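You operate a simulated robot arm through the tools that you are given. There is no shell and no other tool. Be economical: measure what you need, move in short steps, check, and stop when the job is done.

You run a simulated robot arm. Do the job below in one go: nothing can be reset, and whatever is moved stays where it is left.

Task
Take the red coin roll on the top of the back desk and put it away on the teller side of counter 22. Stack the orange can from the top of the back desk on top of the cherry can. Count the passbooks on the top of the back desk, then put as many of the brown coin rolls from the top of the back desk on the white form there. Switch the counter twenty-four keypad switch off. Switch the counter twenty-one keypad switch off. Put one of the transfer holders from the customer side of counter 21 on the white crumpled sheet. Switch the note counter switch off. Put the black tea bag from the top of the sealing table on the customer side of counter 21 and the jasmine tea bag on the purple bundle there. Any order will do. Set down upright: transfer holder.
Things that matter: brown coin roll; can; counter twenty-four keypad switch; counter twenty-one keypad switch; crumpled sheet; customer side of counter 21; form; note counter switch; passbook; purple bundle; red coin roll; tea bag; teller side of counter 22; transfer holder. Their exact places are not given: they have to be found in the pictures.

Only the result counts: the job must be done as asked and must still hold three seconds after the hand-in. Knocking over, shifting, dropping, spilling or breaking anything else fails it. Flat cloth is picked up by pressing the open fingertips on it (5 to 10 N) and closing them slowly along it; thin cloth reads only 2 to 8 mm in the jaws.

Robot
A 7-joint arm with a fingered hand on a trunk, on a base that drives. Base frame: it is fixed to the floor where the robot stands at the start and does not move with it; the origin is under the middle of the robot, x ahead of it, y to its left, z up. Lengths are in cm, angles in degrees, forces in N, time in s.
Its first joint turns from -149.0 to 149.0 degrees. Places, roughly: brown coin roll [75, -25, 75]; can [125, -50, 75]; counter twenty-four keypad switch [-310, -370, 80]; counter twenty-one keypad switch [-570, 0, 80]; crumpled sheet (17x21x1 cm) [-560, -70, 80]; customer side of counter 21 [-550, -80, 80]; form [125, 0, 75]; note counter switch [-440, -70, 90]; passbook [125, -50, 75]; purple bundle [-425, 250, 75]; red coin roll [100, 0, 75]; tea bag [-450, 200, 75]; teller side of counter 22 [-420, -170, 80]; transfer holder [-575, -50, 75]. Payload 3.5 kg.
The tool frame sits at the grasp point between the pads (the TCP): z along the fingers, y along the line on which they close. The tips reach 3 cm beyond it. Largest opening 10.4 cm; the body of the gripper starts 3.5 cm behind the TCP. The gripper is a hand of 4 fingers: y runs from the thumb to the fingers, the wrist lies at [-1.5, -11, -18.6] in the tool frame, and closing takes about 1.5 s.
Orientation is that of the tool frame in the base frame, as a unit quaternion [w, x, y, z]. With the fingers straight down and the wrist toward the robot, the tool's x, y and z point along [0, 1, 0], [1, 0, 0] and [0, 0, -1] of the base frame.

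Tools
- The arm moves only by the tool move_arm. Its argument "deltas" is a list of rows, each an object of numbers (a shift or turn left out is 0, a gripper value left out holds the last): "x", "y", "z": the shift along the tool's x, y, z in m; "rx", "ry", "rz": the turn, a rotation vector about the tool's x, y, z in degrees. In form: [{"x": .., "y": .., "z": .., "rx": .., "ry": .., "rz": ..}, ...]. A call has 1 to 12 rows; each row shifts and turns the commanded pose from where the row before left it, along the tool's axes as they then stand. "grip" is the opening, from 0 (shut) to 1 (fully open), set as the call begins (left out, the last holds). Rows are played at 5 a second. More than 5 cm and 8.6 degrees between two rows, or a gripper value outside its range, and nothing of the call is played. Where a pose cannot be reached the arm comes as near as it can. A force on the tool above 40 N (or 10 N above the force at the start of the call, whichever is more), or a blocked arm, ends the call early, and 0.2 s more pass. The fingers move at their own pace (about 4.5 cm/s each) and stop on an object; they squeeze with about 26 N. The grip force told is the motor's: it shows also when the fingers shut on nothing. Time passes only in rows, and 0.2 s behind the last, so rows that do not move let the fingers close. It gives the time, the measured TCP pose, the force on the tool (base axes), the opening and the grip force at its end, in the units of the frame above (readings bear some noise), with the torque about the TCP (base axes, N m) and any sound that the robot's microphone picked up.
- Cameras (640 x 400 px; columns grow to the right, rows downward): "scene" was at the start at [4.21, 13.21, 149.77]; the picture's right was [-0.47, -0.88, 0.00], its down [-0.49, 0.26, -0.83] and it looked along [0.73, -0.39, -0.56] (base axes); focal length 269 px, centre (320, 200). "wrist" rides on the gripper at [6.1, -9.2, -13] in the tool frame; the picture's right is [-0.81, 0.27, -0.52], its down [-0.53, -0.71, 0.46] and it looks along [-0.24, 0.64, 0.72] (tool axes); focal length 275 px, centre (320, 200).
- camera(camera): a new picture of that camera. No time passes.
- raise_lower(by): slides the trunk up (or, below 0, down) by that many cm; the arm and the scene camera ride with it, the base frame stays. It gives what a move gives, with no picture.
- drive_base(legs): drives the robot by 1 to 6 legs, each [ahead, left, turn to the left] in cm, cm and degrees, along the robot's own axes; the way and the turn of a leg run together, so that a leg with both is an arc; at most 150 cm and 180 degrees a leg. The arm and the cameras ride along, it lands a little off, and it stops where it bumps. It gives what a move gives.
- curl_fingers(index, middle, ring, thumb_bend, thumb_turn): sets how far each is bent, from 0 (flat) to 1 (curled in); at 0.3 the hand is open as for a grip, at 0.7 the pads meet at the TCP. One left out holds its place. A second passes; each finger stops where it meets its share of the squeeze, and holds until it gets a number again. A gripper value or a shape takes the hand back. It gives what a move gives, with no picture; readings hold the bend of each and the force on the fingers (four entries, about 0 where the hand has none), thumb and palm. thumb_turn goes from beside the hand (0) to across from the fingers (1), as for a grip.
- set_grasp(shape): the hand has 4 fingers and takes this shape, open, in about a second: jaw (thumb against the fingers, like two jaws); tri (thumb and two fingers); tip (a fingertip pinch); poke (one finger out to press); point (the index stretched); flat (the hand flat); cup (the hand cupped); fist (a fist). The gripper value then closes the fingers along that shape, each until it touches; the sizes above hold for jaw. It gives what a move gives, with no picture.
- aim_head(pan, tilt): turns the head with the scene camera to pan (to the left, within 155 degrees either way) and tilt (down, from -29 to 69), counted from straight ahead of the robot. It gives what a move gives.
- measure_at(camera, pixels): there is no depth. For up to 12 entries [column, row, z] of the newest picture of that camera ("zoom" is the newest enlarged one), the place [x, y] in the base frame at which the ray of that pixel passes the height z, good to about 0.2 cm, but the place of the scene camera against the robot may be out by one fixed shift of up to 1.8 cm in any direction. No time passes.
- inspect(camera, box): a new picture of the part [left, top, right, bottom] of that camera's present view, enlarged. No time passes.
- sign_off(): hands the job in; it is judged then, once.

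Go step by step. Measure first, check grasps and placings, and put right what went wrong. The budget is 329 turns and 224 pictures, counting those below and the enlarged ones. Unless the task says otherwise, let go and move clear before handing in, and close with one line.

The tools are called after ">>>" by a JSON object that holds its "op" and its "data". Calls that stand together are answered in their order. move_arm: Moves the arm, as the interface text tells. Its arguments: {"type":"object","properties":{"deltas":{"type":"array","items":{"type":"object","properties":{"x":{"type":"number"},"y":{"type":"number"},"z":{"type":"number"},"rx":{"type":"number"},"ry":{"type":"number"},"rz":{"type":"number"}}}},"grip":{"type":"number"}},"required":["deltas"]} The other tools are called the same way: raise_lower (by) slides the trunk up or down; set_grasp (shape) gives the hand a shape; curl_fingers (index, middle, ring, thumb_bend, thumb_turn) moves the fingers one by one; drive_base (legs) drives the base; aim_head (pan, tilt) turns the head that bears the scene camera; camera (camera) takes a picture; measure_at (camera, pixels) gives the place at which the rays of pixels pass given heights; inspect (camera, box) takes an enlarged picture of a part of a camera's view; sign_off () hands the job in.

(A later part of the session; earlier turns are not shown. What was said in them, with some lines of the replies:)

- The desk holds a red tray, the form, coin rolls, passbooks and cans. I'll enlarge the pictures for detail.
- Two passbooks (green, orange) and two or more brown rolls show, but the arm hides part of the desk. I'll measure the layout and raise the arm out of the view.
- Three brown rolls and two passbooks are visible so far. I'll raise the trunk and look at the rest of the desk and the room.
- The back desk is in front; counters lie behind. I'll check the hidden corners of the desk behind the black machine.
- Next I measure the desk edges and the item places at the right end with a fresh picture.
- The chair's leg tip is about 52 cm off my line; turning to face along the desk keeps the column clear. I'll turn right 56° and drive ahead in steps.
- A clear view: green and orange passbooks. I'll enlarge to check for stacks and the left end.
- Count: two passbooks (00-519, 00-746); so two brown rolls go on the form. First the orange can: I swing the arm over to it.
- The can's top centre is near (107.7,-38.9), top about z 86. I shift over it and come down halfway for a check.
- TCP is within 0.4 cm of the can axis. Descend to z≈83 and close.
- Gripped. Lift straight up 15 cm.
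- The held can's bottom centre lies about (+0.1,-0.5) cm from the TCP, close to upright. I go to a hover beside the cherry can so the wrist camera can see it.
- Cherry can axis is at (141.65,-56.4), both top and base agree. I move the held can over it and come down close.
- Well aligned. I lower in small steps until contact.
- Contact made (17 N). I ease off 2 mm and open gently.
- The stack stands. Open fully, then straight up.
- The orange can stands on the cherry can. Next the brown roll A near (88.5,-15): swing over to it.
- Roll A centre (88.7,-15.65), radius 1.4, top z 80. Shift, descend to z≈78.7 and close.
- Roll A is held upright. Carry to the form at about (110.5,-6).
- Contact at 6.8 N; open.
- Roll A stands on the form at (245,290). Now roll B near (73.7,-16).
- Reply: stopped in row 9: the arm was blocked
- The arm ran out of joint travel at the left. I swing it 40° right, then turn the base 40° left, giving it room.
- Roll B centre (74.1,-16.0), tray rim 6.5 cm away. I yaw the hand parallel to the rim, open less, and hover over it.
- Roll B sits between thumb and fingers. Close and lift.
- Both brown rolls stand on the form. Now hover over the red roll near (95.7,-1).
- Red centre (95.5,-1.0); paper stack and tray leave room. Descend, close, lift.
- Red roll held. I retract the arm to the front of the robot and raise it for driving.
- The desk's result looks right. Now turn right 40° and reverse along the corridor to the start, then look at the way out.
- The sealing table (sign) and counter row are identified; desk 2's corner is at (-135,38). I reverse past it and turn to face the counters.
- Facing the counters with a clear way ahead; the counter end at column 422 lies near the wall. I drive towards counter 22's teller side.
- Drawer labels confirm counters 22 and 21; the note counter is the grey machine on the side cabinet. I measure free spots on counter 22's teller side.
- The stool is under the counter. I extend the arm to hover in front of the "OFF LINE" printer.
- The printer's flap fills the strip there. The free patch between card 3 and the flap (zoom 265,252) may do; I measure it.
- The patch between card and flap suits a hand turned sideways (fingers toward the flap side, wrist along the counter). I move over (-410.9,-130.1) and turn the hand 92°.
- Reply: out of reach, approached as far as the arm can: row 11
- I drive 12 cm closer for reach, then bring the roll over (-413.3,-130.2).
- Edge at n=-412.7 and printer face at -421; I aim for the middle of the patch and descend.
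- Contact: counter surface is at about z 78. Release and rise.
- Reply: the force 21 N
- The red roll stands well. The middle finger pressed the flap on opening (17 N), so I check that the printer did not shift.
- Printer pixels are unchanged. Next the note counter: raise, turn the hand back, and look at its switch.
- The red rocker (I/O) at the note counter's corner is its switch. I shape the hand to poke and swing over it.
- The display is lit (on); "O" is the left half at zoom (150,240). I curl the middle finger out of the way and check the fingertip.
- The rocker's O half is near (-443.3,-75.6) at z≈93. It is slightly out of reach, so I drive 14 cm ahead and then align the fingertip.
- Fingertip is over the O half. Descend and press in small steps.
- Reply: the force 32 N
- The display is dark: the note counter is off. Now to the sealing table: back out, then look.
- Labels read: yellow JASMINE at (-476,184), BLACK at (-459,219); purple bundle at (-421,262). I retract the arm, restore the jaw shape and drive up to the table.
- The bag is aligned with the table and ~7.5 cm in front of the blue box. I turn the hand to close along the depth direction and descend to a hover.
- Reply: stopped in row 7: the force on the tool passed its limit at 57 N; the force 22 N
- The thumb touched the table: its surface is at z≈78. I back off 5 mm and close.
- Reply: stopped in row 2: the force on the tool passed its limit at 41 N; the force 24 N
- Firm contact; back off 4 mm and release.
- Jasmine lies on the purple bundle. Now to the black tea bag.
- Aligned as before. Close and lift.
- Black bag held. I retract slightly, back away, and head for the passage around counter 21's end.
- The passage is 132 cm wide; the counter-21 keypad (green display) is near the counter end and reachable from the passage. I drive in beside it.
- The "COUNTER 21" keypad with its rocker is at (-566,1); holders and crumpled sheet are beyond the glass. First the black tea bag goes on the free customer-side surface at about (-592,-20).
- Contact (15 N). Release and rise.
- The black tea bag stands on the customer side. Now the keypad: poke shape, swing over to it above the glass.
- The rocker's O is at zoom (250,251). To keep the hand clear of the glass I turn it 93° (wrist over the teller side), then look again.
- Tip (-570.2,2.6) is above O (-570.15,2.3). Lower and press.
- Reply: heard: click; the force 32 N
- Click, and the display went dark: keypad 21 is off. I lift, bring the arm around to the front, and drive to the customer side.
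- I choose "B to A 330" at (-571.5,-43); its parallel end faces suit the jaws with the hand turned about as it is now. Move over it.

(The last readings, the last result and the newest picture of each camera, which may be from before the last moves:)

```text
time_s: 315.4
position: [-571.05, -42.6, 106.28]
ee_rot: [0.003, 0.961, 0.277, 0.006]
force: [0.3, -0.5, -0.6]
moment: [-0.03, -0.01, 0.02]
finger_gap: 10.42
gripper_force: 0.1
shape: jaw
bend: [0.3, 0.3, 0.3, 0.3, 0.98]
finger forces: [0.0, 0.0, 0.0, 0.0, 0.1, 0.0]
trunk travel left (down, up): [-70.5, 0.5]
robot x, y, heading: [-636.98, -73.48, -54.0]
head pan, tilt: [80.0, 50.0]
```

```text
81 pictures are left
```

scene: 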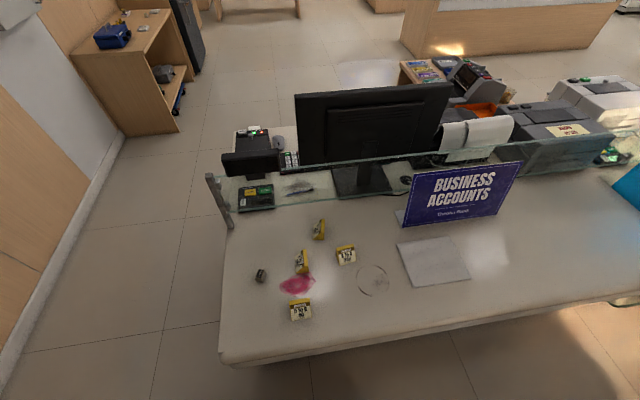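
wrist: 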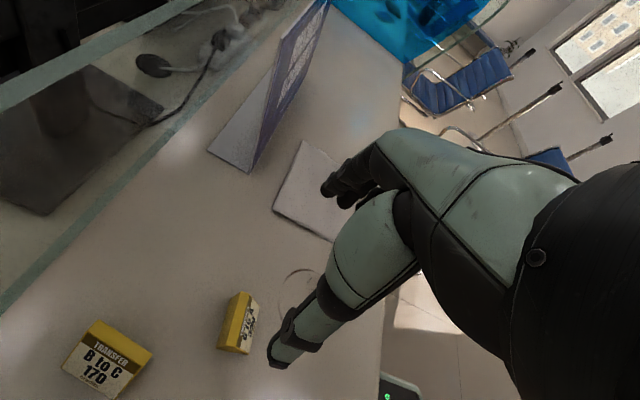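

>>> {"op": "inspect", "data": {"camera": "wrist", "box": [190, 270, 310, 370]}}

>>> {"op": "measure_at", "data": {"camera": "zoom", "pixels": [[250, 90, 82], [300, 120, 82], [165, 270, 82], [145, 270, 78], [265, 310, 78], [345, 155, 78], [220, 75, 80], [225, 180, 84], [320, 330, 78], [240, 200, 82]]}}

```text
4.00 times, centred on (250, 320) of wrist
```

zoom: 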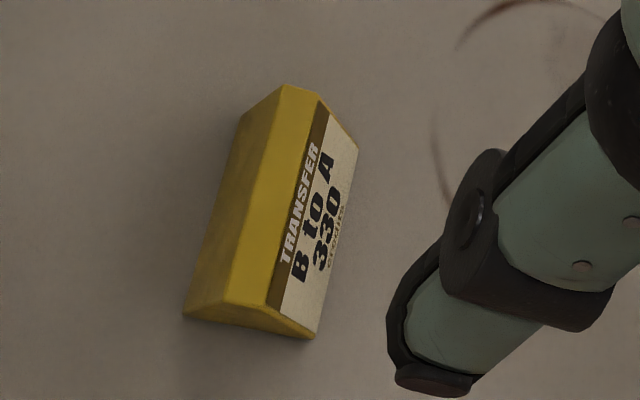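

```text
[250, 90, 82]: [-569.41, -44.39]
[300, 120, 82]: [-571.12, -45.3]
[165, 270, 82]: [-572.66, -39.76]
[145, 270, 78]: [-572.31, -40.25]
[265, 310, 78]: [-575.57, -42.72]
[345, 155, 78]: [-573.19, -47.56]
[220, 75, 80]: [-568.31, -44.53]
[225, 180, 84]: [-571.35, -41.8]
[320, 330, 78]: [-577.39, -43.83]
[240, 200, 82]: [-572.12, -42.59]
```

Holder base centre (-573.7,-44.4), long axis at -49°. I align the hand and come down partway.

>>> {"op": "move_arm", "data": {"deltas": [{"x": -0.032, "y": 0.001}, {"rz": -8.4}, {"z": 0.05}, {"z": 0.05}]}}

>>> {"op": "camera", "data": {"camera": "wrist"}}

```text
time_s: 316.4
position: [-573.61, -44.09, 96.7]
ee_rot: [0.004, 0.938, 0.347, 0.005]
force: [0.7, -0.6, 0.0]
moment: [-0.03, 0.03, 0.03]
finger_gap: 10.38
gripper_force: 0.0
shape: jaw
bend: [0.3, 0.3, 0.3, 0.3, 0.98]
finger forces: [0.0, 0.1, 0.0, 0.0, 0.0, 0.0]
trunk travel left (down, up): [-70.5, 0.5]
robot x, y, heading: [-636.81, -73.33, -54.0]
head pan, tilt: [80.0, 50.0]
```

```text
79 pictures are left
```

wrist: 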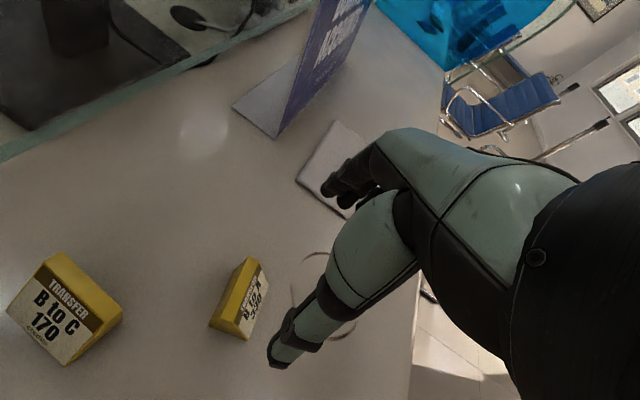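

>>> {"op": "measure_at", "data": {"camera": "wrist", "pixels": [[209, 325, 78], [247, 340, 78], [268, 290, 78], [236, 265, 78], [236, 300, 82], [236, 300, 80]]}}

>>> {"op": "inspect", "data": {"camera": "wrist", "box": [190, 240, 310, 360]}}

```text
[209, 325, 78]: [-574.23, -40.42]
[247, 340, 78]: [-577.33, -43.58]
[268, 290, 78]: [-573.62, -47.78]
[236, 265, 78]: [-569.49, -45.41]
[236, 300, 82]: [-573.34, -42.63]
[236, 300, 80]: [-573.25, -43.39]
```

```text
3.33 times, centred on (250, 300) of wrist
```

zoom: 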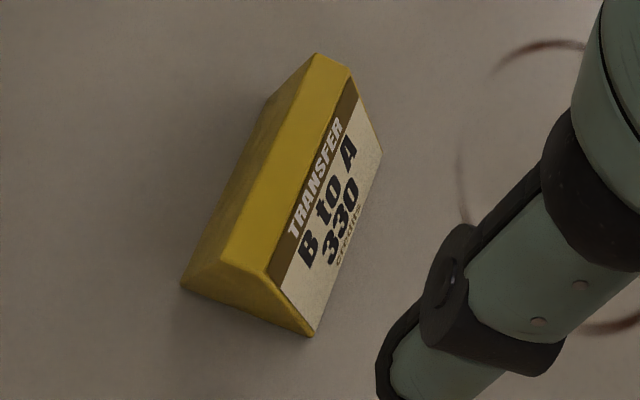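

Centred. Descend to z≈82 and close.

>>> {"op": "move_arm", "data": {"deltas": [{"z": 0.05}, {"z": 0.05}, {"z": 0.035}, {"z": 0.01}]}}

>>> {"op": "move_arm", "data": {"deltas": [{}, {}, {}, {}, {}, {}, {}, {}], "grip": 0}}

>>> {"op": "inspect", "data": {"camera": "wrist", "box": [200, 150, 400, 350]}}

```text
time_s: 317.4
position: [-573.65, -44.18, 81.71]
ee_rot: [0.004, 0.938, 0.347, 0.005]
force: [-0.5, 0.0, 0.5]
moment: [0.0, 0.0, -0.01]
finger_gap: 10.36
gripper_force: 0.0
shape: jaw
bend: [0.3, 0.3, 0.3, 0.3, 0.98]
finger forces: [0.1, 0.0, 0.0, 0.0, 0.1, 0.0]
trunk travel left (down, up): [-70.5, 0.5]
robot x, y, heading: [-637.2, -73.2, -54.1]
head pan, tilt: [80.0, 50.0]
```

```text
time_s: 319.2
position: [-573.62, -44.22, 81.77]
ee_rot: [0.004, 0.938, 0.347, 0.005]
force: [-0.1, 0.1, 0.2]
moment: [0.01, 0.02, 0.01]
finger_gap: 5.83
gripper_force: 25.9
shape: jaw
bend: [0.74, 0.41, 0.44, 0.67, 1.0]
finger forces: [14.5, 8.0, 0.0, 0.0, 22.6, 0.1]
trunk travel left (down, up): [-70.5, 0.5]
robot x, y, heading: [-636.85, -73.1, -53.8]
head pan, tilt: [80.0, 50.0]
```

```text
2.00 times, centred on (300, 250) of wrist
```

zoom: 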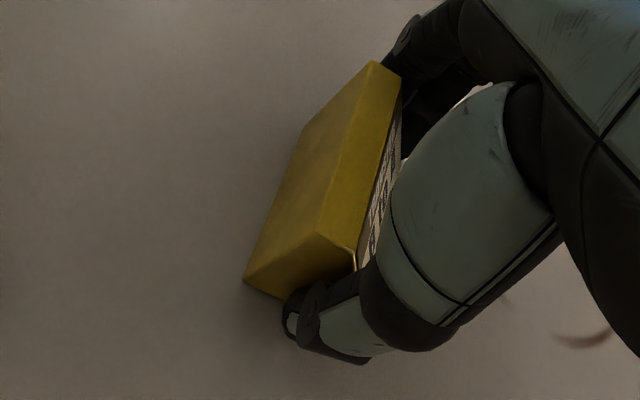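

Held by its end faces. Lift and carry to above the crumpled sheet.

>>> {"op": "move_arm", "data": {"deltas": [{"z": -0.02}, {"z": -0.05}, {"z": -0.05}, {"z": -0.05}, {"x": -0.0101, "y": 0.0427}, {"x": -0.0101, "y": 0.0427}, {"x": -0.0101, "y": 0.0427}, {"x": -0.0101, "y": 0.0427}, {"x": -0.0101, "y": 0.0427}, {"x": -0.0101, "y": 0.0427}, {"x": -0.0101, "y": 0.0427}]}}

>>> {"op": "camera", "data": {"camera": "wrist"}}

>>> {"op": "camera", "data": {"camera": "scene"}}

```text
time_s: 321.6
position: [-559.43, -71.74, 99.13]
ee_rot: [0.004, 0.938, 0.347, 0.005]
force: [-0.2, 0.1, -0.7]
moment: [-0.01, -0.04, 0.01]
finger_gap: 5.84
gripper_force: 26.3
shape: jaw
bend: [0.74, 0.41, 0.44, 0.67, 1.0]
finger forces: [14.7, 8.1, 0.0, 0.0, 22.8, 0.1]
trunk travel left (down, up): [-70.5, 0.5]
robot x, y, heading: [-637.26, -73.24, -53.9]
head pan, tilt: [80.0, 50.0]
```

```text
76 pictures are left
```

wrist: 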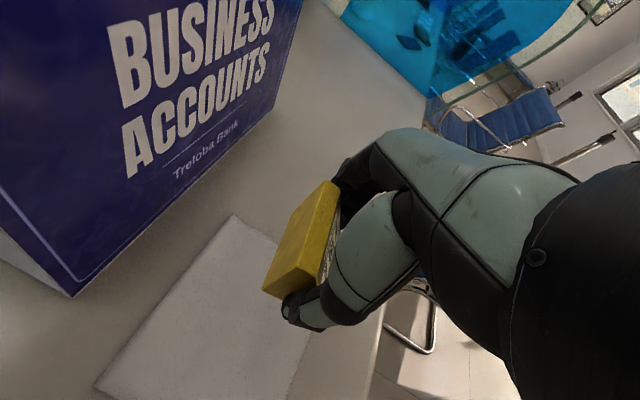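

```text
75 pictures are left
```

scene: 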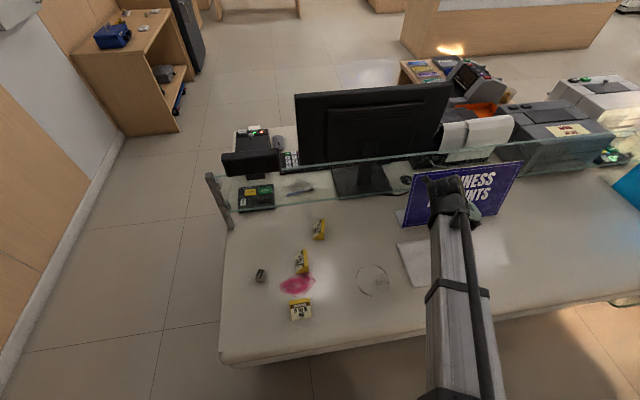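

>>> {"op": "measure_at", "data": {"camera": "wrist", "pixels": [[235, 215, 78], [95, 388, 78], [72, 296, 78], [268, 112, 78], [302, 335, 78], [265, 290, 95], [280, 297, 95]]}}

```text
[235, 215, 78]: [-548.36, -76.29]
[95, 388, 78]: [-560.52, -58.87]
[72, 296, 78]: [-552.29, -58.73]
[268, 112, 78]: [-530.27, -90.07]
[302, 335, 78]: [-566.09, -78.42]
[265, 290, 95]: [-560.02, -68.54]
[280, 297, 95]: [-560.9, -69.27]
```

Sheet centre is (-561,-72). Shift and lower.

>>> {"op": "move_arm", "data": {"deltas": [{"x": -0.0162, "y": -0.0073}, {"z": 0.05}, {"z": 0.05}, {"z": 0.04}, {"z": 0.008}]}}

>>> {"op": "inspect", "data": {"camera": "wrist", "box": [180, 150, 400, 370]}}

>>> {"op": "move_arm", "data": {"deltas": [{"z": 0.004}, {"z": 0.003}]}}

>>> {"op": "move_arm", "data": {"deltas": [{"z": 0.003}, {}]}}

```text
time_s: 322.8
position: [-561.27, -72.16, 84.17]
ee_rot: [0.003, 0.938, 0.347, 0.005]
force: [1.1, -0.3, -0.6]
moment: [-0.02, 0.01, -0.01]
finger_gap: 5.85
gripper_force: 26.0
shape: jaw
bend: [0.74, 0.41, 0.44, 0.67, 1.0]
finger forces: [14.6, 8.2, 0.0, 0.0, 22.6, 0.1]
trunk travel left (down, up): [-70.5, 0.5]
robot x, y, heading: [-637.08, -73.17, -54.1]
head pan, tilt: [80.0, 50.0]
```

```text
1.82 times, centred on (290, 260) of wrist
```

zoom: 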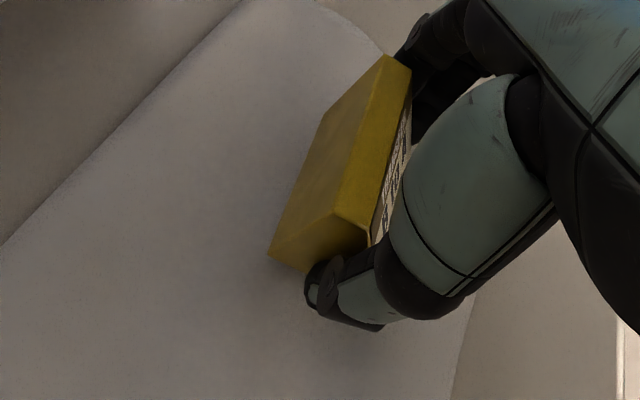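

```text
time_s: 323.4
position: [-561.32, -72.05, 83.54]
ee_rot: [0.004, 0.938, 0.347, 0.006]
force: [-0.1, -0.2, -0.8]
moment: [-0.01, -0.03, 0.01]
finger_gap: 5.84
gripper_force: 25.6
shape: jaw
bend: [0.74, 0.41, 0.44, 0.67, 1.0]
finger forces: [14.6, 8.1, 0.0, 0.0, 22.7, 0.0]
trunk travel left (down, up): [-70.5, 0.5]
robot x, y, heading: [-636.72, -73.43, -54.1]
head pan, tilt: [80.0, 50.0]
```

```text
time_s: 324.0
position: [-561.37, -72.28, 83.32]
ee_rot: [0.003, 0.938, 0.347, 0.005]
force: [0.1, 0.5, -0.9]
moment: [0.02, 0.04, 0.01]
finger_gap: 5.81
gripper_force: 25.8
shape: jaw
bend: [0.74, 0.41, 0.44, 0.67, 1.0]
finger forces: [14.7, 8.2, 0.1, 0.0, 22.6, 0.1]
trunk travel left (down, up): [-70.5, 0.5]
robot x, y, heading: [-637.04, -73.34, -53.7]
head pan, tilt: [80.0, 50.0]
```

>>> {"op": "move_arm", "data": {"deltas": [{"z": 0.002}, {"z": 0.002}]}}

>>> {"op": "move_arm", "data": {"deltas": [{"z": 0.002}, {}]}}

>>> {"op": "move_arm", "data": {"deltas": [{"z": 0.002}, {}]}}

```text
time_s: 324.6
position: [-561.35, -72.11, 82.86]
ee_rot: [0.004, 0.938, 0.347, 0.005]
force: [0.2, 0.7, -0.5]
moment: [0.01, 0.04, 0.01]
finger_gap: 5.86
gripper_force: 26.2
shape: jaw
bend: [0.74, 0.41, 0.44, 0.67, 1.0]
finger forces: [14.7, 8.2, 0.1, 0.0, 22.6, 0.0]
trunk travel left (down, up): [-70.5, 0.5]
robot x, y, heading: [-637.12, -73.3, -53.9]
head pan, tilt: [80.0, 50.0]
```

```text
time_s: 325.2
position: [-561.32, -72.14, 82.7]
ee_rot: [0.004, 0.938, 0.347, 0.005]
force: [0.4, 0.4, -1.2]
moment: [0.01, -0.03, 0.0]
finger_gap: 5.84
gripper_force: 26.1
shape: jaw
bend: [0.74, 0.41, 0.44, 0.67, 1.0]
finger forces: [14.6, 8.2, 0.0, 0.1, 22.6, 0.0]
trunk travel left (down, up): [-70.5, 0.5]
robot x, y, heading: [-637.46, -73.39, -53.9]
head pan, tilt: [80.0, 50.0]
```

```text
time_s: 325.8
position: [-561.32, -72.05, 82.55]
ee_rot: [0.005, 0.938, 0.346, 0.005]
force: [-0.2, -0.7, 3.8]
moment: [-0.04, 0.02, 0.0]
finger_gap: 5.83
gripper_force: 26.3
shape: jaw
bend: [0.74, 0.41, 0.44, 0.67, 1.0]
finger forces: [15.0, 8.4, 0.1, 0.0, 22.9, 0.1]
trunk travel left (down, up): [-70.5, 0.5]
robot x, y, heading: [-636.91, -73.31, -54.0]
head pan, tilt: [80.0, 50.0]
```

Contact at 3.8 N; open and rise.

>>> {"op": "move_arm", "data": {"deltas": [{}, {}, {}], "grip": 0.75}}

>>> {"op": "move_arm", "data": {"deltas": [{}, {}, {}], "grip": 1}}

>>> {"op": "move_arm", "data": {"deltas": [{"z": -0.02}, {"z": -0.04}, {"z": -0.05}, {"z": -0.05}]}}

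>>> {"op": "camera", "data": {"camera": "wrist"}}

```text
time_s: 326.6
position: [-561.31, -72.18, 82.51]
ee_rot: [0.004, 0.938, 0.347, 0.005]
force: [1.0, 0.1, -0.4]
moment: [0.01, -0.04, -0.01]
finger_gap: 7.78
gripper_force: 0.1
shape: jaw
bend: [0.27, 0.36, 0.33, 0.54, 0.99]
finger forces: [0.0, 0.1, 0.0, 0.0, 0.0, 0.1]
trunk travel left (down, up): [-70.5, 0.5]
robot x, y, heading: [-637.03, -73.43, -53.9]
head pan, tilt: [80.0, 50.0]
```

```text
time_s: 327.4
position: [-561.24, -72.0, 82.4]
ee_rot: [0.004, 0.938, 0.347, 0.005]
force: [0.1, 0.0, -0.2]
moment: [0.04, 0.02, 0.0]
finger_gap: 10.34
gripper_force: 0.1
shape: jaw
bend: [0.3, 0.3, 0.3, 0.3, 0.98]
finger forces: [0.0, 0.1, 0.1, 0.0, 0.1, 0.1]
trunk travel left (down, up): [-70.5, 0.5]
robot x, y, heading: [-637.0, -73.49, -53.8]
head pan, tilt: [80.0, 50.0]
```

```text
time_s: 328.4
position: [-561.65, -72.12, 98.63]
ee_rot: [0.004, 0.938, 0.347, 0.005]
force: [0.0, 0.5, -0.9]
moment: [-0.01, 0.03, 0.01]
finger_gap: 10.39
gripper_force: 0.1
shape: jaw
bend: [0.3, 0.3, 0.3, 0.3, 0.98]
finger forces: [0.0, 0.1, 0.0, 0.0, 0.0, 0.1]
trunk travel left (down, up): [-70.5, 0.5]
robot x, y, heading: [-637.17, -73.2, -54.1]
head pan, tilt: [80.0, 50.0]
```

```text
73 pictures are left
```

wrist: 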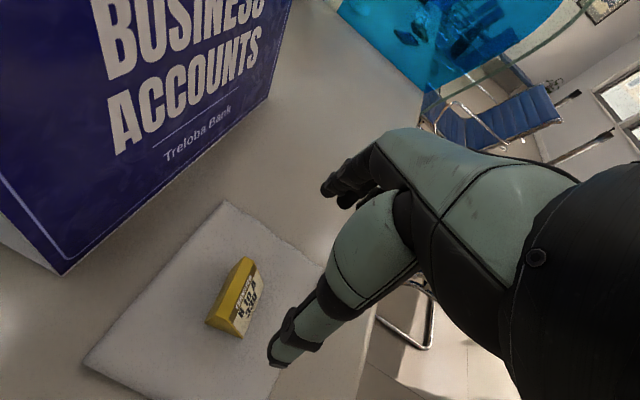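

The holder stands upright on the sheet. Next is keypad 24: lift, fold the arm to the front, and drive back out through the passage.

>>> {"op": "move_arm", "data": {"deltas": [{"z": -0.05}, {"z": -0.05}, {"z": -0.05}, {"z": -0.05}, {"z": -0.025}]}}

>>> {"op": "move_arm", "data": {"deltas": [{"x": -0.0462, "y": 0.0163}, {"x": -0.0462, "y": 0.0163}, {"x": -0.0462, "y": 0.0163}, {"x": -0.0462, "y": 0.0163}, {"x": -0.0462, "y": 0.0163}, {"x": -0.0462, "y": 0.0163}, {"x": -0.0462, "y": 0.0163}, {"x": -0.0462, "y": 0.0163}, {"x": -0.0462, "y": 0.0163}, {"x": -0.0462, "y": 0.0163}, {"x": -0.0462, "y": 0.0163}, {"x": -0.0462, "y": 0.0163}]}}

>>> {"op": "inspect", "data": {"camera": "scene", "box": [210, 140, 490, 340]}}

>>> {"op": "drive_base", "data": {"legs": [[-45, 0, 0], [-46, 0, 0]]}}

```text
time_s: 329.6
position: [-561.74, -71.9, 120.94]
ee_rot: [0.004, 0.938, 0.347, 0.005]
force: [-0.7, -1.2, 0.3]
moment: [-0.01, 0.0, 0.01]
finger_gap: 10.37
gripper_force: 0.0
shape: jaw
bend: [0.3, 0.3, 0.3, 0.3, 0.98]
finger forces: [0.0, 0.0, 0.1, 0.0, 0.1, 0.0]
trunk travel left (down, up): [-70.5, 0.5]
robot x, y, heading: [-636.7, -73.01, -53.8]
head pan, tilt: [80.0, 50.0]
```

```text
time_s: 332.2
position: [-591.32, -123.02, 120.73]
ee_rot: [0.004, 0.938, 0.347, 0.006]
force: [0.1, 0.1, 0.2]
moment: [-0.03, -0.02, -0.02]
finger_gap: 10.37
gripper_force: 0.0
shape: jaw
bend: [0.3, 0.3, 0.3, 0.3, 0.98]
finger forces: [0.0, 0.1, 0.0, 0.0, 0.0, 0.1]
trunk travel left (down, up): [-70.5, 0.5]
robot x, y, heading: [-637.37, -72.95, -53.9]
head pan, tilt: [80.0, 50.0]
```

```text
2.00 times, centred on (350, 240) of scene
```

zoom: 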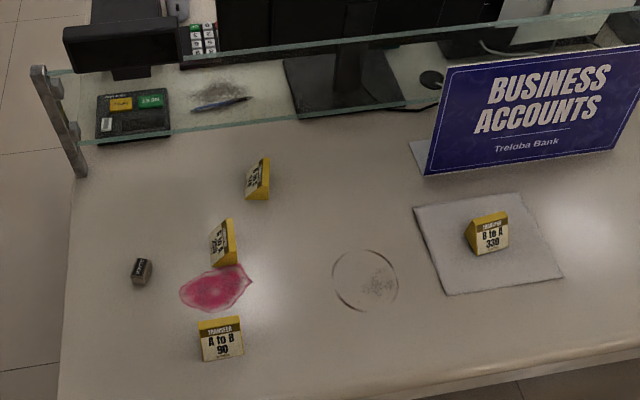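

```text
time_s: 337.2
position: [-645.03, -49.98, 120.77]
ee_rot: [0.003, 0.937, 0.349, 0.005]
force: [0.8, 0.1, -1.0]
moment: [0.0, -0.03, 0.02]
finger_gap: 10.38
gripper_force: 0.2
shape: jaw
bend: [0.3, 0.3, 0.3, 0.3, 0.98]
finger forces: [0.0, 0.0, 0.0, 0.0, 0.0, 0.0]
trunk travel left (down, up): [-70.5, 0.5]
robot x, y, heading: [-691.24, -0.13, -54.0]
head pan, tilt: [80.0, 50.0]
```

>>> {"op": "drive_base", "data": {"legs": [[0, 0, -92], [-100, 0, 0], [-100, 0, 0]]}}

```text
time_s: 351.0
position: [-578.42, 66.76, 120.69]
ee_rot: [0.007, 0.902, -0.432, 0.001]
force: [-0.7, -0.1, 0.4]
moment: [-0.01, 0.0, -0.02]
finger_gap: 10.35
gripper_force: 0.2
shape: jaw
bend: [0.3, 0.3, 0.3, 0.3, 0.98]
finger forces: [0.0, 0.0, 0.0, 0.0, 0.1, 0.0]
trunk travel left (down, up): [-70.5, 0.5]
robot x, y, heading: [-527.36, 111.34, -145.7]
head pan, tilt: [80.0, 50.0]
```

>>> {"op": "drive_base", "data": {"legs": [[-65, 55, 0], [-28, 65, 0], [0, 110, 0], [0, 110, 0]]}}

>>> {"op": "aim_head", "data": {"pan": 45, "tilt": 28}}

>>> {"op": "camera", "data": {"camera": "scene"}}

```text
time_s: 369.6
position: [-298.59, -159.78, 120.78]
ee_rot: [0.006, 0.912, -0.409, 0.0]
force: [-0.2, -0.1, 0.1]
moment: [0.02, 0.02, 0.01]
finger_gap: 10.39
gripper_force: 0.1
shape: jaw
bend: [0.3, 0.3, 0.3, 0.3, 0.98]
finger forces: [0.0, 0.0, 0.0, 0.0, 0.0, 0.0]
trunk travel left (down, up): [-70.5, 0.5]
robot x, y, heading: [-249.32, -113.09, -142.9]
head pan, tilt: [80.0, 50.0]
```

```text
time_s: 370.6
position: [-298.64, -159.69, 120.76]
ee_rot: [0.006, 0.912, -0.409, 0.001]
force: [0.1, 0.2, 0.0]
moment: [0.0, 0.02, -0.02]
finger_gap: 10.35
gripper_force: 0.0
shape: jaw
bend: [0.3, 0.3, 0.3, 0.3, 0.98]
finger forces: [0.0, 0.0, 0.0, 0.0, 0.1, 0.1]
trunk travel left (down, up): [-70.5, 0.5]
robot x, y, heading: [-249.54, -112.58, -142.9]
head pan, tilt: [45.0, 28.0]
```

```text
71 pictures are left
```

scene: 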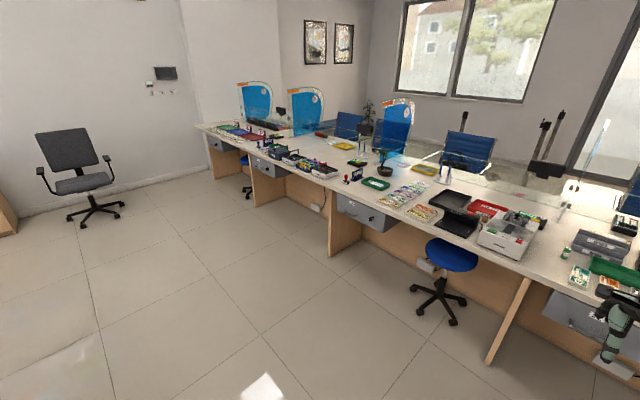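

>>> {"op": "drive_base", "data": {"legs": [[0, 85, 0], [0, 85, -2]]}}

>>> {"op": "aim_head", "data": {"pan": 5, "tilt": 32}}

>>> {"op": "camera", "data": {"camera": "scene"}}

```text
time_s: 379.4
position: [-192.32, -296.84, 120.82]
ee_rot: [0.007, 0.911, -0.412, 0.0]
force: [-0.1, 0.1, 0.2]
moment: [-0.01, -0.01, -0.01]
finger_gap: 10.35
gripper_force: 0.0
shape: jaw
bend: [0.3, 0.3, 0.3, 0.3, 0.98]
finger forces: [0.0, 0.1, 0.1, 0.1, 0.0, 0.0]
trunk travel left (down, up): [-70.5, 0.5]
robot x, y, heading: [-143.32, -250.43, -143.2]
head pan, tilt: [45.0, 28.0]
```

```text
time_s: 380.4
position: [-192.36, -296.85, 120.75]
ee_rot: [0.007, 0.912, -0.411, 0.002]
force: [-1.2, -0.6, -0.4]
moment: [0.01, 0.01, -0.01]
finger_gap: 10.37
gripper_force: 0.0
shape: jaw
bend: [0.3, 0.3, 0.3, 0.3, 0.98]
finger forces: [0.1, 0.0, 0.0, 0.0, 0.0, 0.0]
trunk travel left (down, up): [-70.5, 0.5]
robot x, y, heading: [-142.97, -250.32, -143.3]
head pan, tilt: [5.0, 32.0]
```

```text
70 pictures are left
```

scene: 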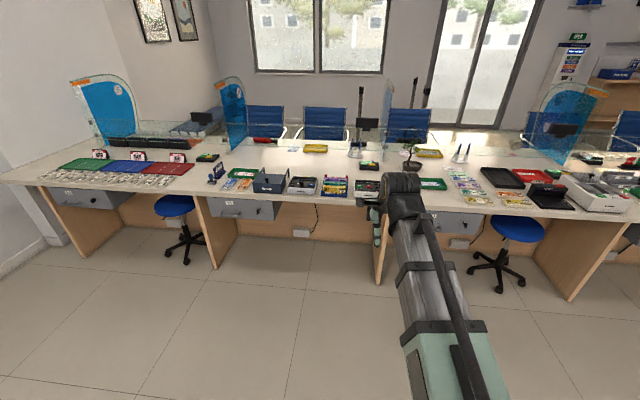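

>>> {"op": "inspect", "data": {"camera": "scene", "box": [190, 130, 450, 230]}}

>>> {"op": "measure_at", "data": {"camera": "zoom", "pixels": [[480, 92, 79], [440, 90, 79], [50, 65, 79], [10, 170, 78], [440, 170, 78], [350, 235, 10]]}}

```text
2.46 times, centred on (320, 180) of scene
```

zoom: 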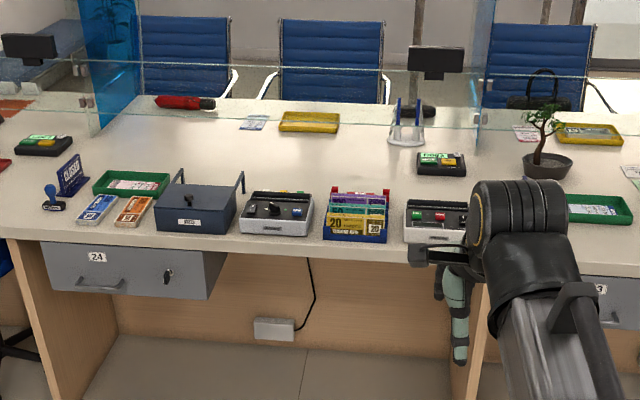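

```text
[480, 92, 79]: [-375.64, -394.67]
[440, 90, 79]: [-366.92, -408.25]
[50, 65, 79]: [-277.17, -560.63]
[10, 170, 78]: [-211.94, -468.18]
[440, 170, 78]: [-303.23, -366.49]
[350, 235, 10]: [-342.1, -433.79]
```

The counter-24 keypad is at zoom (440,163), about (-303,-366). I drive up to the counter in front of it.

>>> {"op": "drive_base", "data": {"legs": [[60, 0, 0], [44, 0, 0]]}}

>>> {"op": "aim_head", "data": {"pan": 10, "tilt": 45}}

>>> {"op": "camera", "data": {"camera": "scene"}}

>>> {"op": "camera", "data": {"camera": "wrist"}}

```text
time_s: 386.1
position: [-274.91, -358.04, 120.72]
ee_rot: [0.006, 0.91, -0.414, 0.001]
force: [-0.7, -0.5, -0.4]
moment: [0.0, 0.03, 0.02]
finger_gap: 10.35
gripper_force: 0.0
shape: jaw
bend: [0.3, 0.3, 0.3, 0.3, 0.98]
finger forces: [0.0, 0.1, 0.0, 0.0, 0.1, 0.0]
trunk travel left (down, up): [-70.5, 0.5]
robot x, y, heading: [-225.07, -311.93, -143.5]
head pan, tilt: [5.0, 32.0]
```

```text
time_s: 386.8
position: [-274.82, -358.09, 120.69]
ee_rot: [0.006, 0.91, -0.414, 0.001]
force: [0.3, -1.1, -0.2]
moment: [-0.04, -0.01, 0.0]
finger_gap: 10.39
gripper_force: 0.0
shape: jaw
bend: [0.3, 0.3, 0.3, 0.3, 0.98]
finger forces: [0.0, 0.1, 0.0, 0.0, 0.0, 0.1]
trunk travel left (down, up): [-70.5, 0.5]
robot x, y, heading: [-225.76, -311.75, -143.4]
head pan, tilt: [10.0, 45.0]
```

```text
68 pictures are left
```

scene: 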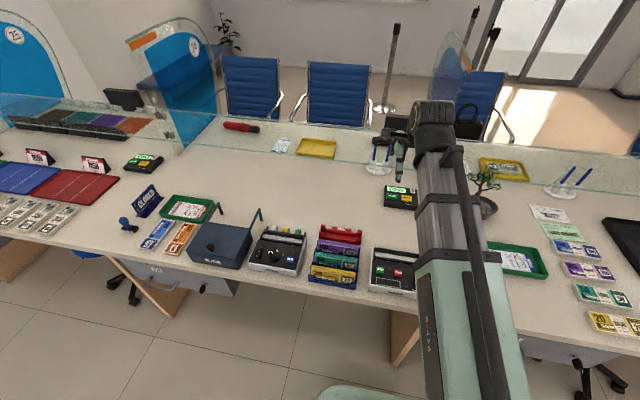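

```text
67 pictures are left
```

wrist: 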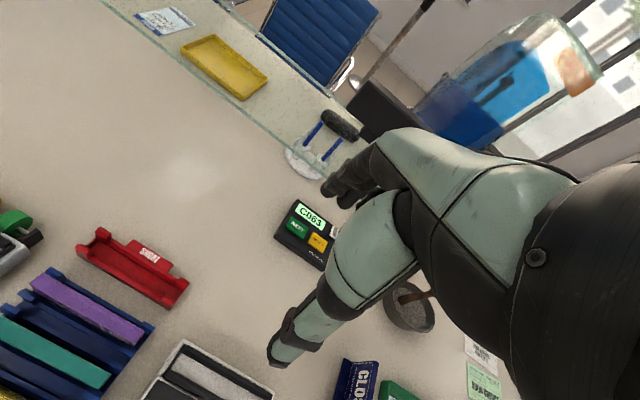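

>>> {"op": "measure_at", "data": {"camera": "wrist", "pixels": [[293, 201, 80], [277, 235, 80], [318, 270, 80], [310, 215, 81], [331, 231, 81], [270, 140, 78], [405, 310, 82]]}}

>>> {"op": "set_grasp", "data": {"shape": "poke"}}

>>> {"op": "curl_fingers", "data": {"middle": 1}}

```text
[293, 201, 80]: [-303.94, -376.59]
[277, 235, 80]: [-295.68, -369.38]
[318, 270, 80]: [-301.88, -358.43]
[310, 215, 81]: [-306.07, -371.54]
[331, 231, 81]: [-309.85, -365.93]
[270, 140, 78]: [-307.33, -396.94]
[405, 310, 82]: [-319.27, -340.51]
```

```text
time_s: 387.7
position: [-274.84, -358.04, 120.67]
ee_rot: [0.006, 0.91, -0.414, 0.001]
force: [0.4, 0.6, 0.2]
moment: [0.05, -0.01, 0.0]
finger_gap: 0.0
gripper_force: 0.0
shape: poke
bend: [0.7, 0.7, 0.99, 1.0, 1.0]
finger forces: [0.0, 0.0, 0.1, 0.0, 0.1, 0.0]
trunk travel left (down, up): [-70.5, 0.5]
robot x, y, heading: [-225.47, -311.78, -143.8]
head pan, tilt: [10.0, 45.0]
```

```text
time_s: 388.7
position: [-274.96, -358.04, 120.75]
ee_rot: [0.007, 0.91, -0.414, 0.001]
force: [-0.1, 0.6, 0.0]
moment: [0.02, 0.01, -0.02]
finger_gap: 2.99
gripper_force: 0.0
shape: fingers
bend: [0.7, 1.0, 0.99, 1.0, 1.0]
finger forces: [0.0, 0.0, 0.0, 0.0, 0.0, 0.0]
trunk travel left (down, up): [-70.5, 0.5]
robot x, y, heading: [-225.82, -311.59, -143.3]
head pan, tilt: [10.0, 45.0]
```

>>> {"op": "drive_base", "data": {"legs": [[7, 0, 0]]}}

>>> {"op": "move_arm", "data": {"deltas": [{"x": -0.0229, "y": 0.0351}, {"x": -0.0229, "y": 0.0351}, {"x": -0.0229, "y": 0.0351}, {"x": -0.0229, "y": 0.0351}, {"x": -0.0229, "y": 0.0351}, {"x": -0.0229, "y": 0.0351}, {"x": -0.0229, "y": 0.0351}, {"z": 0.05}]}}

>>> {"op": "camera", "data": {"camera": "wrist"}}

```text
time_s: 389.7
position: [-280.74, -362.23, 120.53]
ee_rot: [0.005, 0.91, -0.414, 0.001]
force: [-0.5, 0.0, 0.4]
moment: [0.03, -0.01, 0.02]
finger_gap: 2.99
gripper_force: 0.1
shape: fingers
bend: [0.7, 1.0, 0.99, 1.0, 1.0]
finger forces: [0.0, 0.0, 0.0, 0.1, 0.0, 0.1]
trunk travel left (down, up): [-70.5, 0.5]
robot x, y, heading: [-231.39, -315.95, -143.6]
head pan, tilt: [10.0, 45.0]
```

```text
time_s: 391.5
position: [-309.72, -366.3, 115.86]
ee_rot: [0.006, 0.91, -0.414, 0.001]
force: [-0.9, 0.0, -0.3]
moment: [-0.01, 0.0, -0.01]
finger_gap: 3.0
gripper_force: 0.0
shape: fingers
bend: [0.7, 1.0, 0.99, 1.0, 1.0]
finger forces: [0.0, 0.0, 0.0, 0.0, 0.1, 0.0]
trunk travel left (down, up): [-70.5, 0.5]
robot x, y, heading: [-231.02, -316.21, -143.6]
head pan, tilt: [10.0, 45.0]
```

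```text
66 pictures are left
```

wrist: 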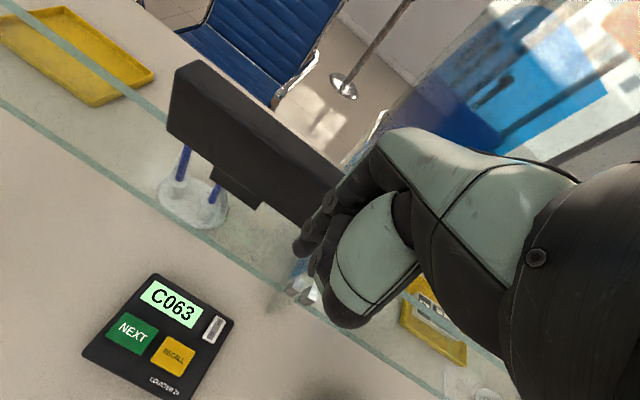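

>>> {"op": "inspect", "data": {"camera": "wrist", "box": [80, 260, 260, 400]}}

>>> {"op": "measure_at", "data": {"camera": "zoom", "pixels": [[453, 205, 80], [453, 205, 82], [460, 180, 82], [445, 230, 82]]}}

```text
2.86 times, centred on (170, 330) of wrist
```

zoom: 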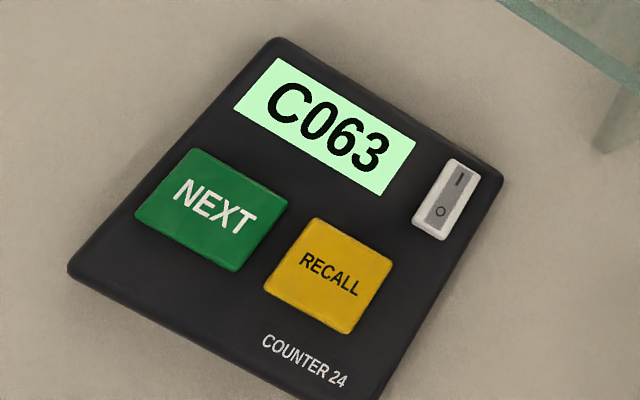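

```text
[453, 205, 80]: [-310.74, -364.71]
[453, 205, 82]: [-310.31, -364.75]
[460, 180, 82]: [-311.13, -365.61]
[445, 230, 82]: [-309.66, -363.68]
```

>>> {"op": "measure_at", "data": {"camera": "zoom", "pixels": [[440, 212, 81], [440, 212, 82], [460, 180, 82], [434, 228, 82]]}}

```text
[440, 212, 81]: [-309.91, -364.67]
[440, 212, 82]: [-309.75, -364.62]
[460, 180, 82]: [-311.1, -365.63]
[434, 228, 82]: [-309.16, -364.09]
```

>>> {"op": "move_arm", "data": {"deltas": [{"x": -0.0203, "y": -0.0148}, {"z": 0.05}, {"z": 0.05}, {"z": 0.05}, {"z": 0.05}, {"z": 0.048}]}}

>>> {"op": "inspect", "data": {"camera": "wrist", "box": [200, 180, 400, 330]}}

>>> {"op": "measure_at", "data": {"camera": "zoom", "pixels": [[325, 195, 88], [232, 245, 82]]}}

```text
time_s: 392.9
position: [-310.12, -364.29, 90.96]
ee_rot: [0.006, 0.91, -0.415, 0.001]
force: [-0.4, 0.5, -0.3]
moment: [-0.01, 0.01, -0.01]
finger_gap: 3.01
gripper_force: 0.1
shape: fingers
bend: [0.7, 1.0, 0.99, 1.0, 1.0]
finger forces: [0.0, 0.0, 0.0, 0.0, 0.0, 0.0]
trunk travel left (down, up): [-70.5, 0.5]
robot x, y, heading: [-231.0, -316.03, -143.7]
head pan, tilt: [10.0, 45.0]
```

```text
2.67 times, centred on (300, 255) of wrist
```

zoom: 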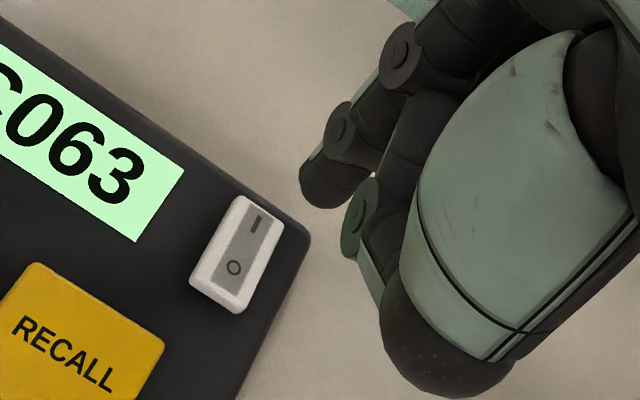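

```text
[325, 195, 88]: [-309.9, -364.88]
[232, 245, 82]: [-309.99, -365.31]
```

>>> {"op": "measure_at", "data": {"camera": "zoom", "pixels": [[234, 267, 82]]}}

>>> {"op": "move_arm", "data": {"deltas": [{"x": -0.0034, "y": -0.0075}, {"z": 0.03}, {"z": 0.016}]}}

>>> {"op": "inspect", "data": {"camera": "wrist", "box": [220, 180, 400, 320]}}

```text
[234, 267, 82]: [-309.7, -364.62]
```

```text
time_s: 393.7
position: [-309.51, -363.48, 86.33]
ee_rot: [0.006, 0.91, -0.415, 0.001]
force: [-0.3, -0.4, -1.2]
moment: [0.03, 0.01, -0.02]
finger_gap: 2.99
gripper_force: 0.1
shape: fingers
bend: [0.7, 1.0, 0.99, 1.0, 1.0]
finger forces: [0.0, 0.1, 0.1, 0.1, 0.0, 0.0]
trunk travel left (down, up): [-70.5, 0.5]
robot x, y, heading: [-231.27, -316.19, -143.9]
head pan, tilt: [10.0, 45.0]
```

```text
2.86 times, centred on (310, 250) of wrist
```

zoom: 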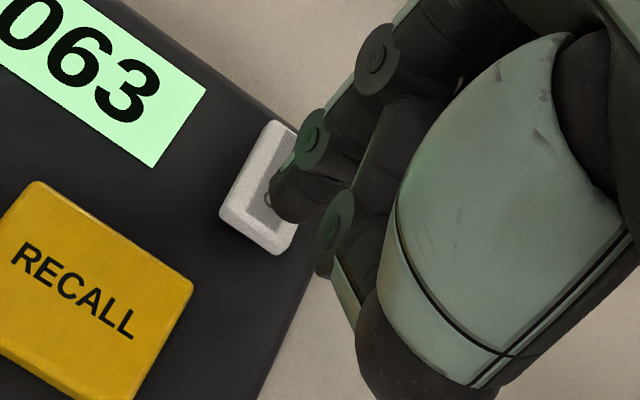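

>>> {"op": "move_arm", "data": {"deltas": [{"x": 0.002, "y": 0.0035}, {"z": 0.006}, {"z": 0.004}]}}

>>> {"op": "move_arm", "data": {"deltas": [{"z": 0.003}, {"z": 0.003}, {"z": 0.003}, {"z": 0.003}, {"z": 0.003}]}}

>>> {"op": "inspect", "data": {"camera": "wrist", "box": [140, 130, 400, 320]}}

```text
time_s: 394.5
position: [-309.7, -363.78, 85.35]
ee_rot: [0.006, 0.91, -0.415, 0.0]
force: [0.2, -0.4, -0.5]
moment: [-0.03, 0.01, 0.01]
finger_gap: 3.0
gripper_force: 0.1
shape: fingers
bend: [0.7, 1.0, 0.99, 1.0, 1.0]
finger forces: [0.0, 0.0, 0.0, 0.1, 0.1, 0.1]
trunk travel left (down, up): [-70.5, 0.5]
robot x, y, heading: [-231.04, -315.49, -143.7]
head pan, tilt: [10.0, 45.0]
```

```text
time_s: 395.7
position: [-309.66, -363.79, 84.49]
ee_rot: [0.01, 0.91, -0.415, -0.001]
force: [-4.4, -6.8, 33.5]
moment: [-0.43, 0.06, 0.0]
finger_gap: 2.94
gripper_force: 16.3
shape: fingers
bend: [0.7, 1.0, 0.99, 1.0, 1.0]
finger forces: [31.9, 0.1, 0.0, 0.0, 0.0, 0.0]
trunk travel left (down, up): [-70.5, 0.5]
robot x, y, heading: [-231.22, -315.8, -143.4]
head pan, tilt: [10.0, 45.0]
heard: click
```

```text
2.11 times, centred on (270, 225) of wrist
```

zoom: 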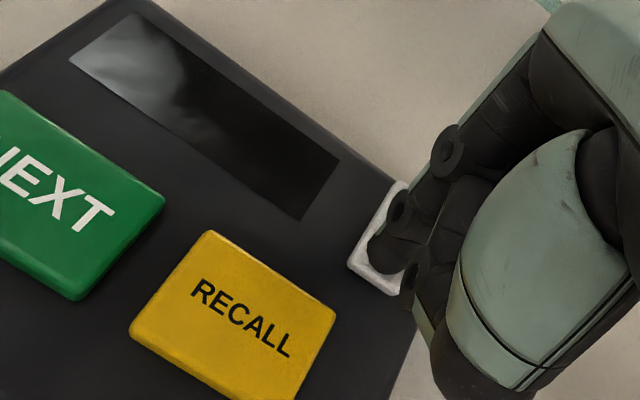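

Click and a dark display: keypad 24 is off. I lift clear and back away, then double-check the note counter on the way.

>>> {"op": "move_arm", "data": {"deltas": [{"z": -0.02}, {"z": -0.05}, {"z": -0.05}, {"z": -0.05}, {"z": -0.05}, {"z": -0.05}, {"z": -0.05}, {"z": -0.05}]}}

>>> {"op": "inspect", "data": {"camera": "wrist", "box": [0, 180, 320, 400]}}

>>> {"op": "drive_base", "data": {"legs": [[-95, 0, 0], [0, -130, 0], [0, -130, 0], [0, -110, 0]]}}

>>> {"op": "aim_head", "data": {"pan": 30, "tilt": 30}}

>>> {"op": "camera", "data": {"camera": "scene"}}

```text
time_s: 397.5
position: [-309.39, -363.8, 121.01]
ee_rot: [0.006, 0.91, -0.415, 0.001]
force: [-0.5, 0.5, 0.1]
moment: [-0.03, 0.0, 0.01]
finger_gap: 2.97
gripper_force: 0.1
shape: fingers
bend: [0.7, 1.0, 0.99, 1.0, 1.0]
finger forces: [0.0, 0.1, 0.0, 0.0, 0.1, 0.0]
trunk travel left (down, up): [-70.5, 0.5]
robot x, y, heading: [-231.31, -316.11, -143.8]
head pan, tilt: [10.0, 45.0]
```

```text
1.82 times, centred on (160, 290) of wrist
```

zoom: 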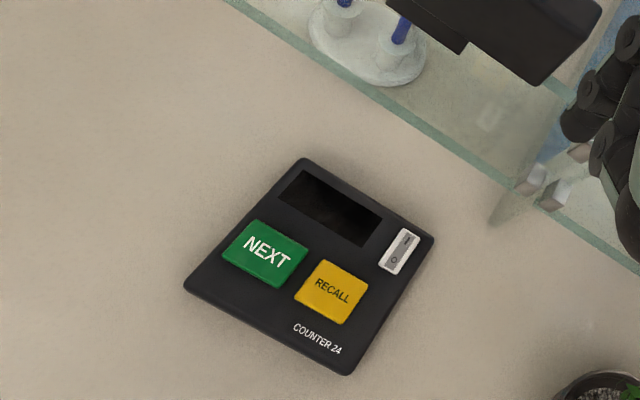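

```text
time_s: 419.9
position: [-452.17, -13.6, 120.71]
ee_rot: [0.006, 0.911, -0.412, 0.001]
force: [-0.2, -0.6, -0.2]
moment: [0.03, 0.02, 0.01]
finger_gap: 2.98
gripper_force: 0.1
shape: fingers
bend: [0.7, 1.0, 0.99, 1.0, 1.0]
finger forces: [0.0, 0.0, 0.0, 0.0, 0.0, 0.0]
trunk travel left (down, up): [-70.5, 0.5]
robot x, y, heading: [-374.75, 34.31, -143.3]
head pan, tilt: [10.0, 45.0]
```

```text
time_s: 420.7
position: [-452.05, -13.68, 120.89]
ee_rot: [0.007, 0.911, -0.412, 0.0]
force: [-0.9, -0.3, 1.5]
moment: [-0.02, 0.0, -0.04]
finger_gap: 2.98
gripper_force: 0.0
shape: fingers
bend: [0.7, 1.0, 0.99, 1.0, 1.0]
finger forces: [0.0, 0.1, 0.0, 0.0, 0.0, 0.0]
trunk travel left (down, up): [-70.5, 0.5]
robot x, y, heading: [-374.34, 34.41, -143.4]
head pan, tilt: [30.0, 30.0]
```

```text
60 pictures are left
```

scene: 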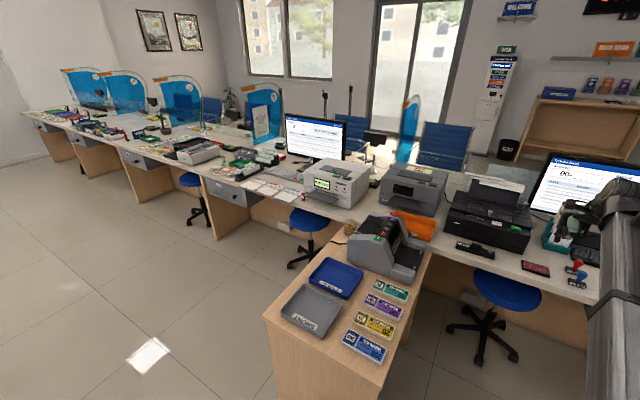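

>>> {"op": "inspect", "data": {"camera": "scene", "box": [335, 195, 445, 290]}}

>>> {"op": "inspect", "data": {"camera": "scene", "box": [240, 140, 370, 230]}}

```text
4.21 times, centred on (390, 242) of scene
```

zoom: 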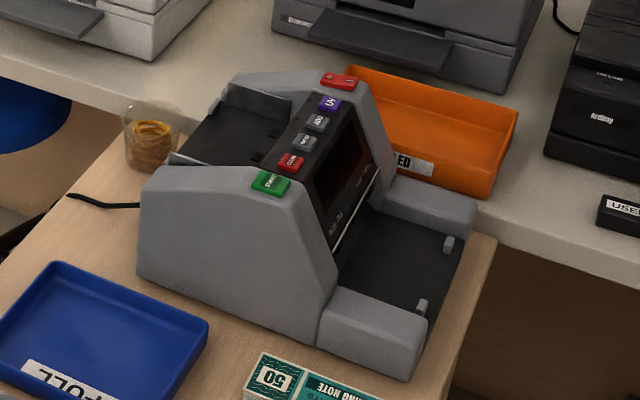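

```text
4.44 times, centred on (305, 185) of scene
```

zoom: 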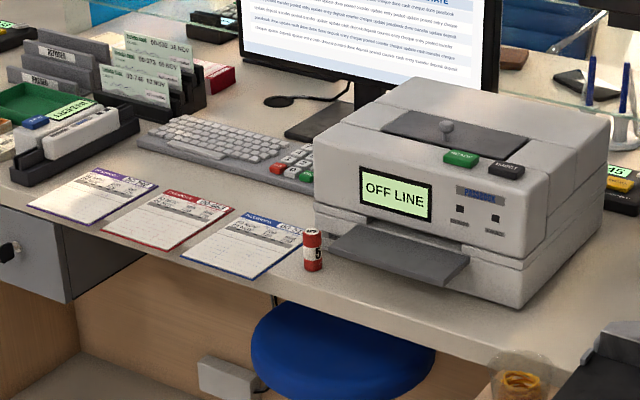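

The note counter's display is dark, the red roll stands on counter 22's teller side, and every other part was checked after it was placed. The hand is empty and clear, so I hand in.

>>> {"op": "sign_off", "data": {}}

```text
The job is handed in.
```

I finished every part of the job and handed it in: the coin rolls, cans, tea bags and transfer holder are where you asked, and all three switches are off. I counted two passbooks, so two brown coin rolls are on the form.
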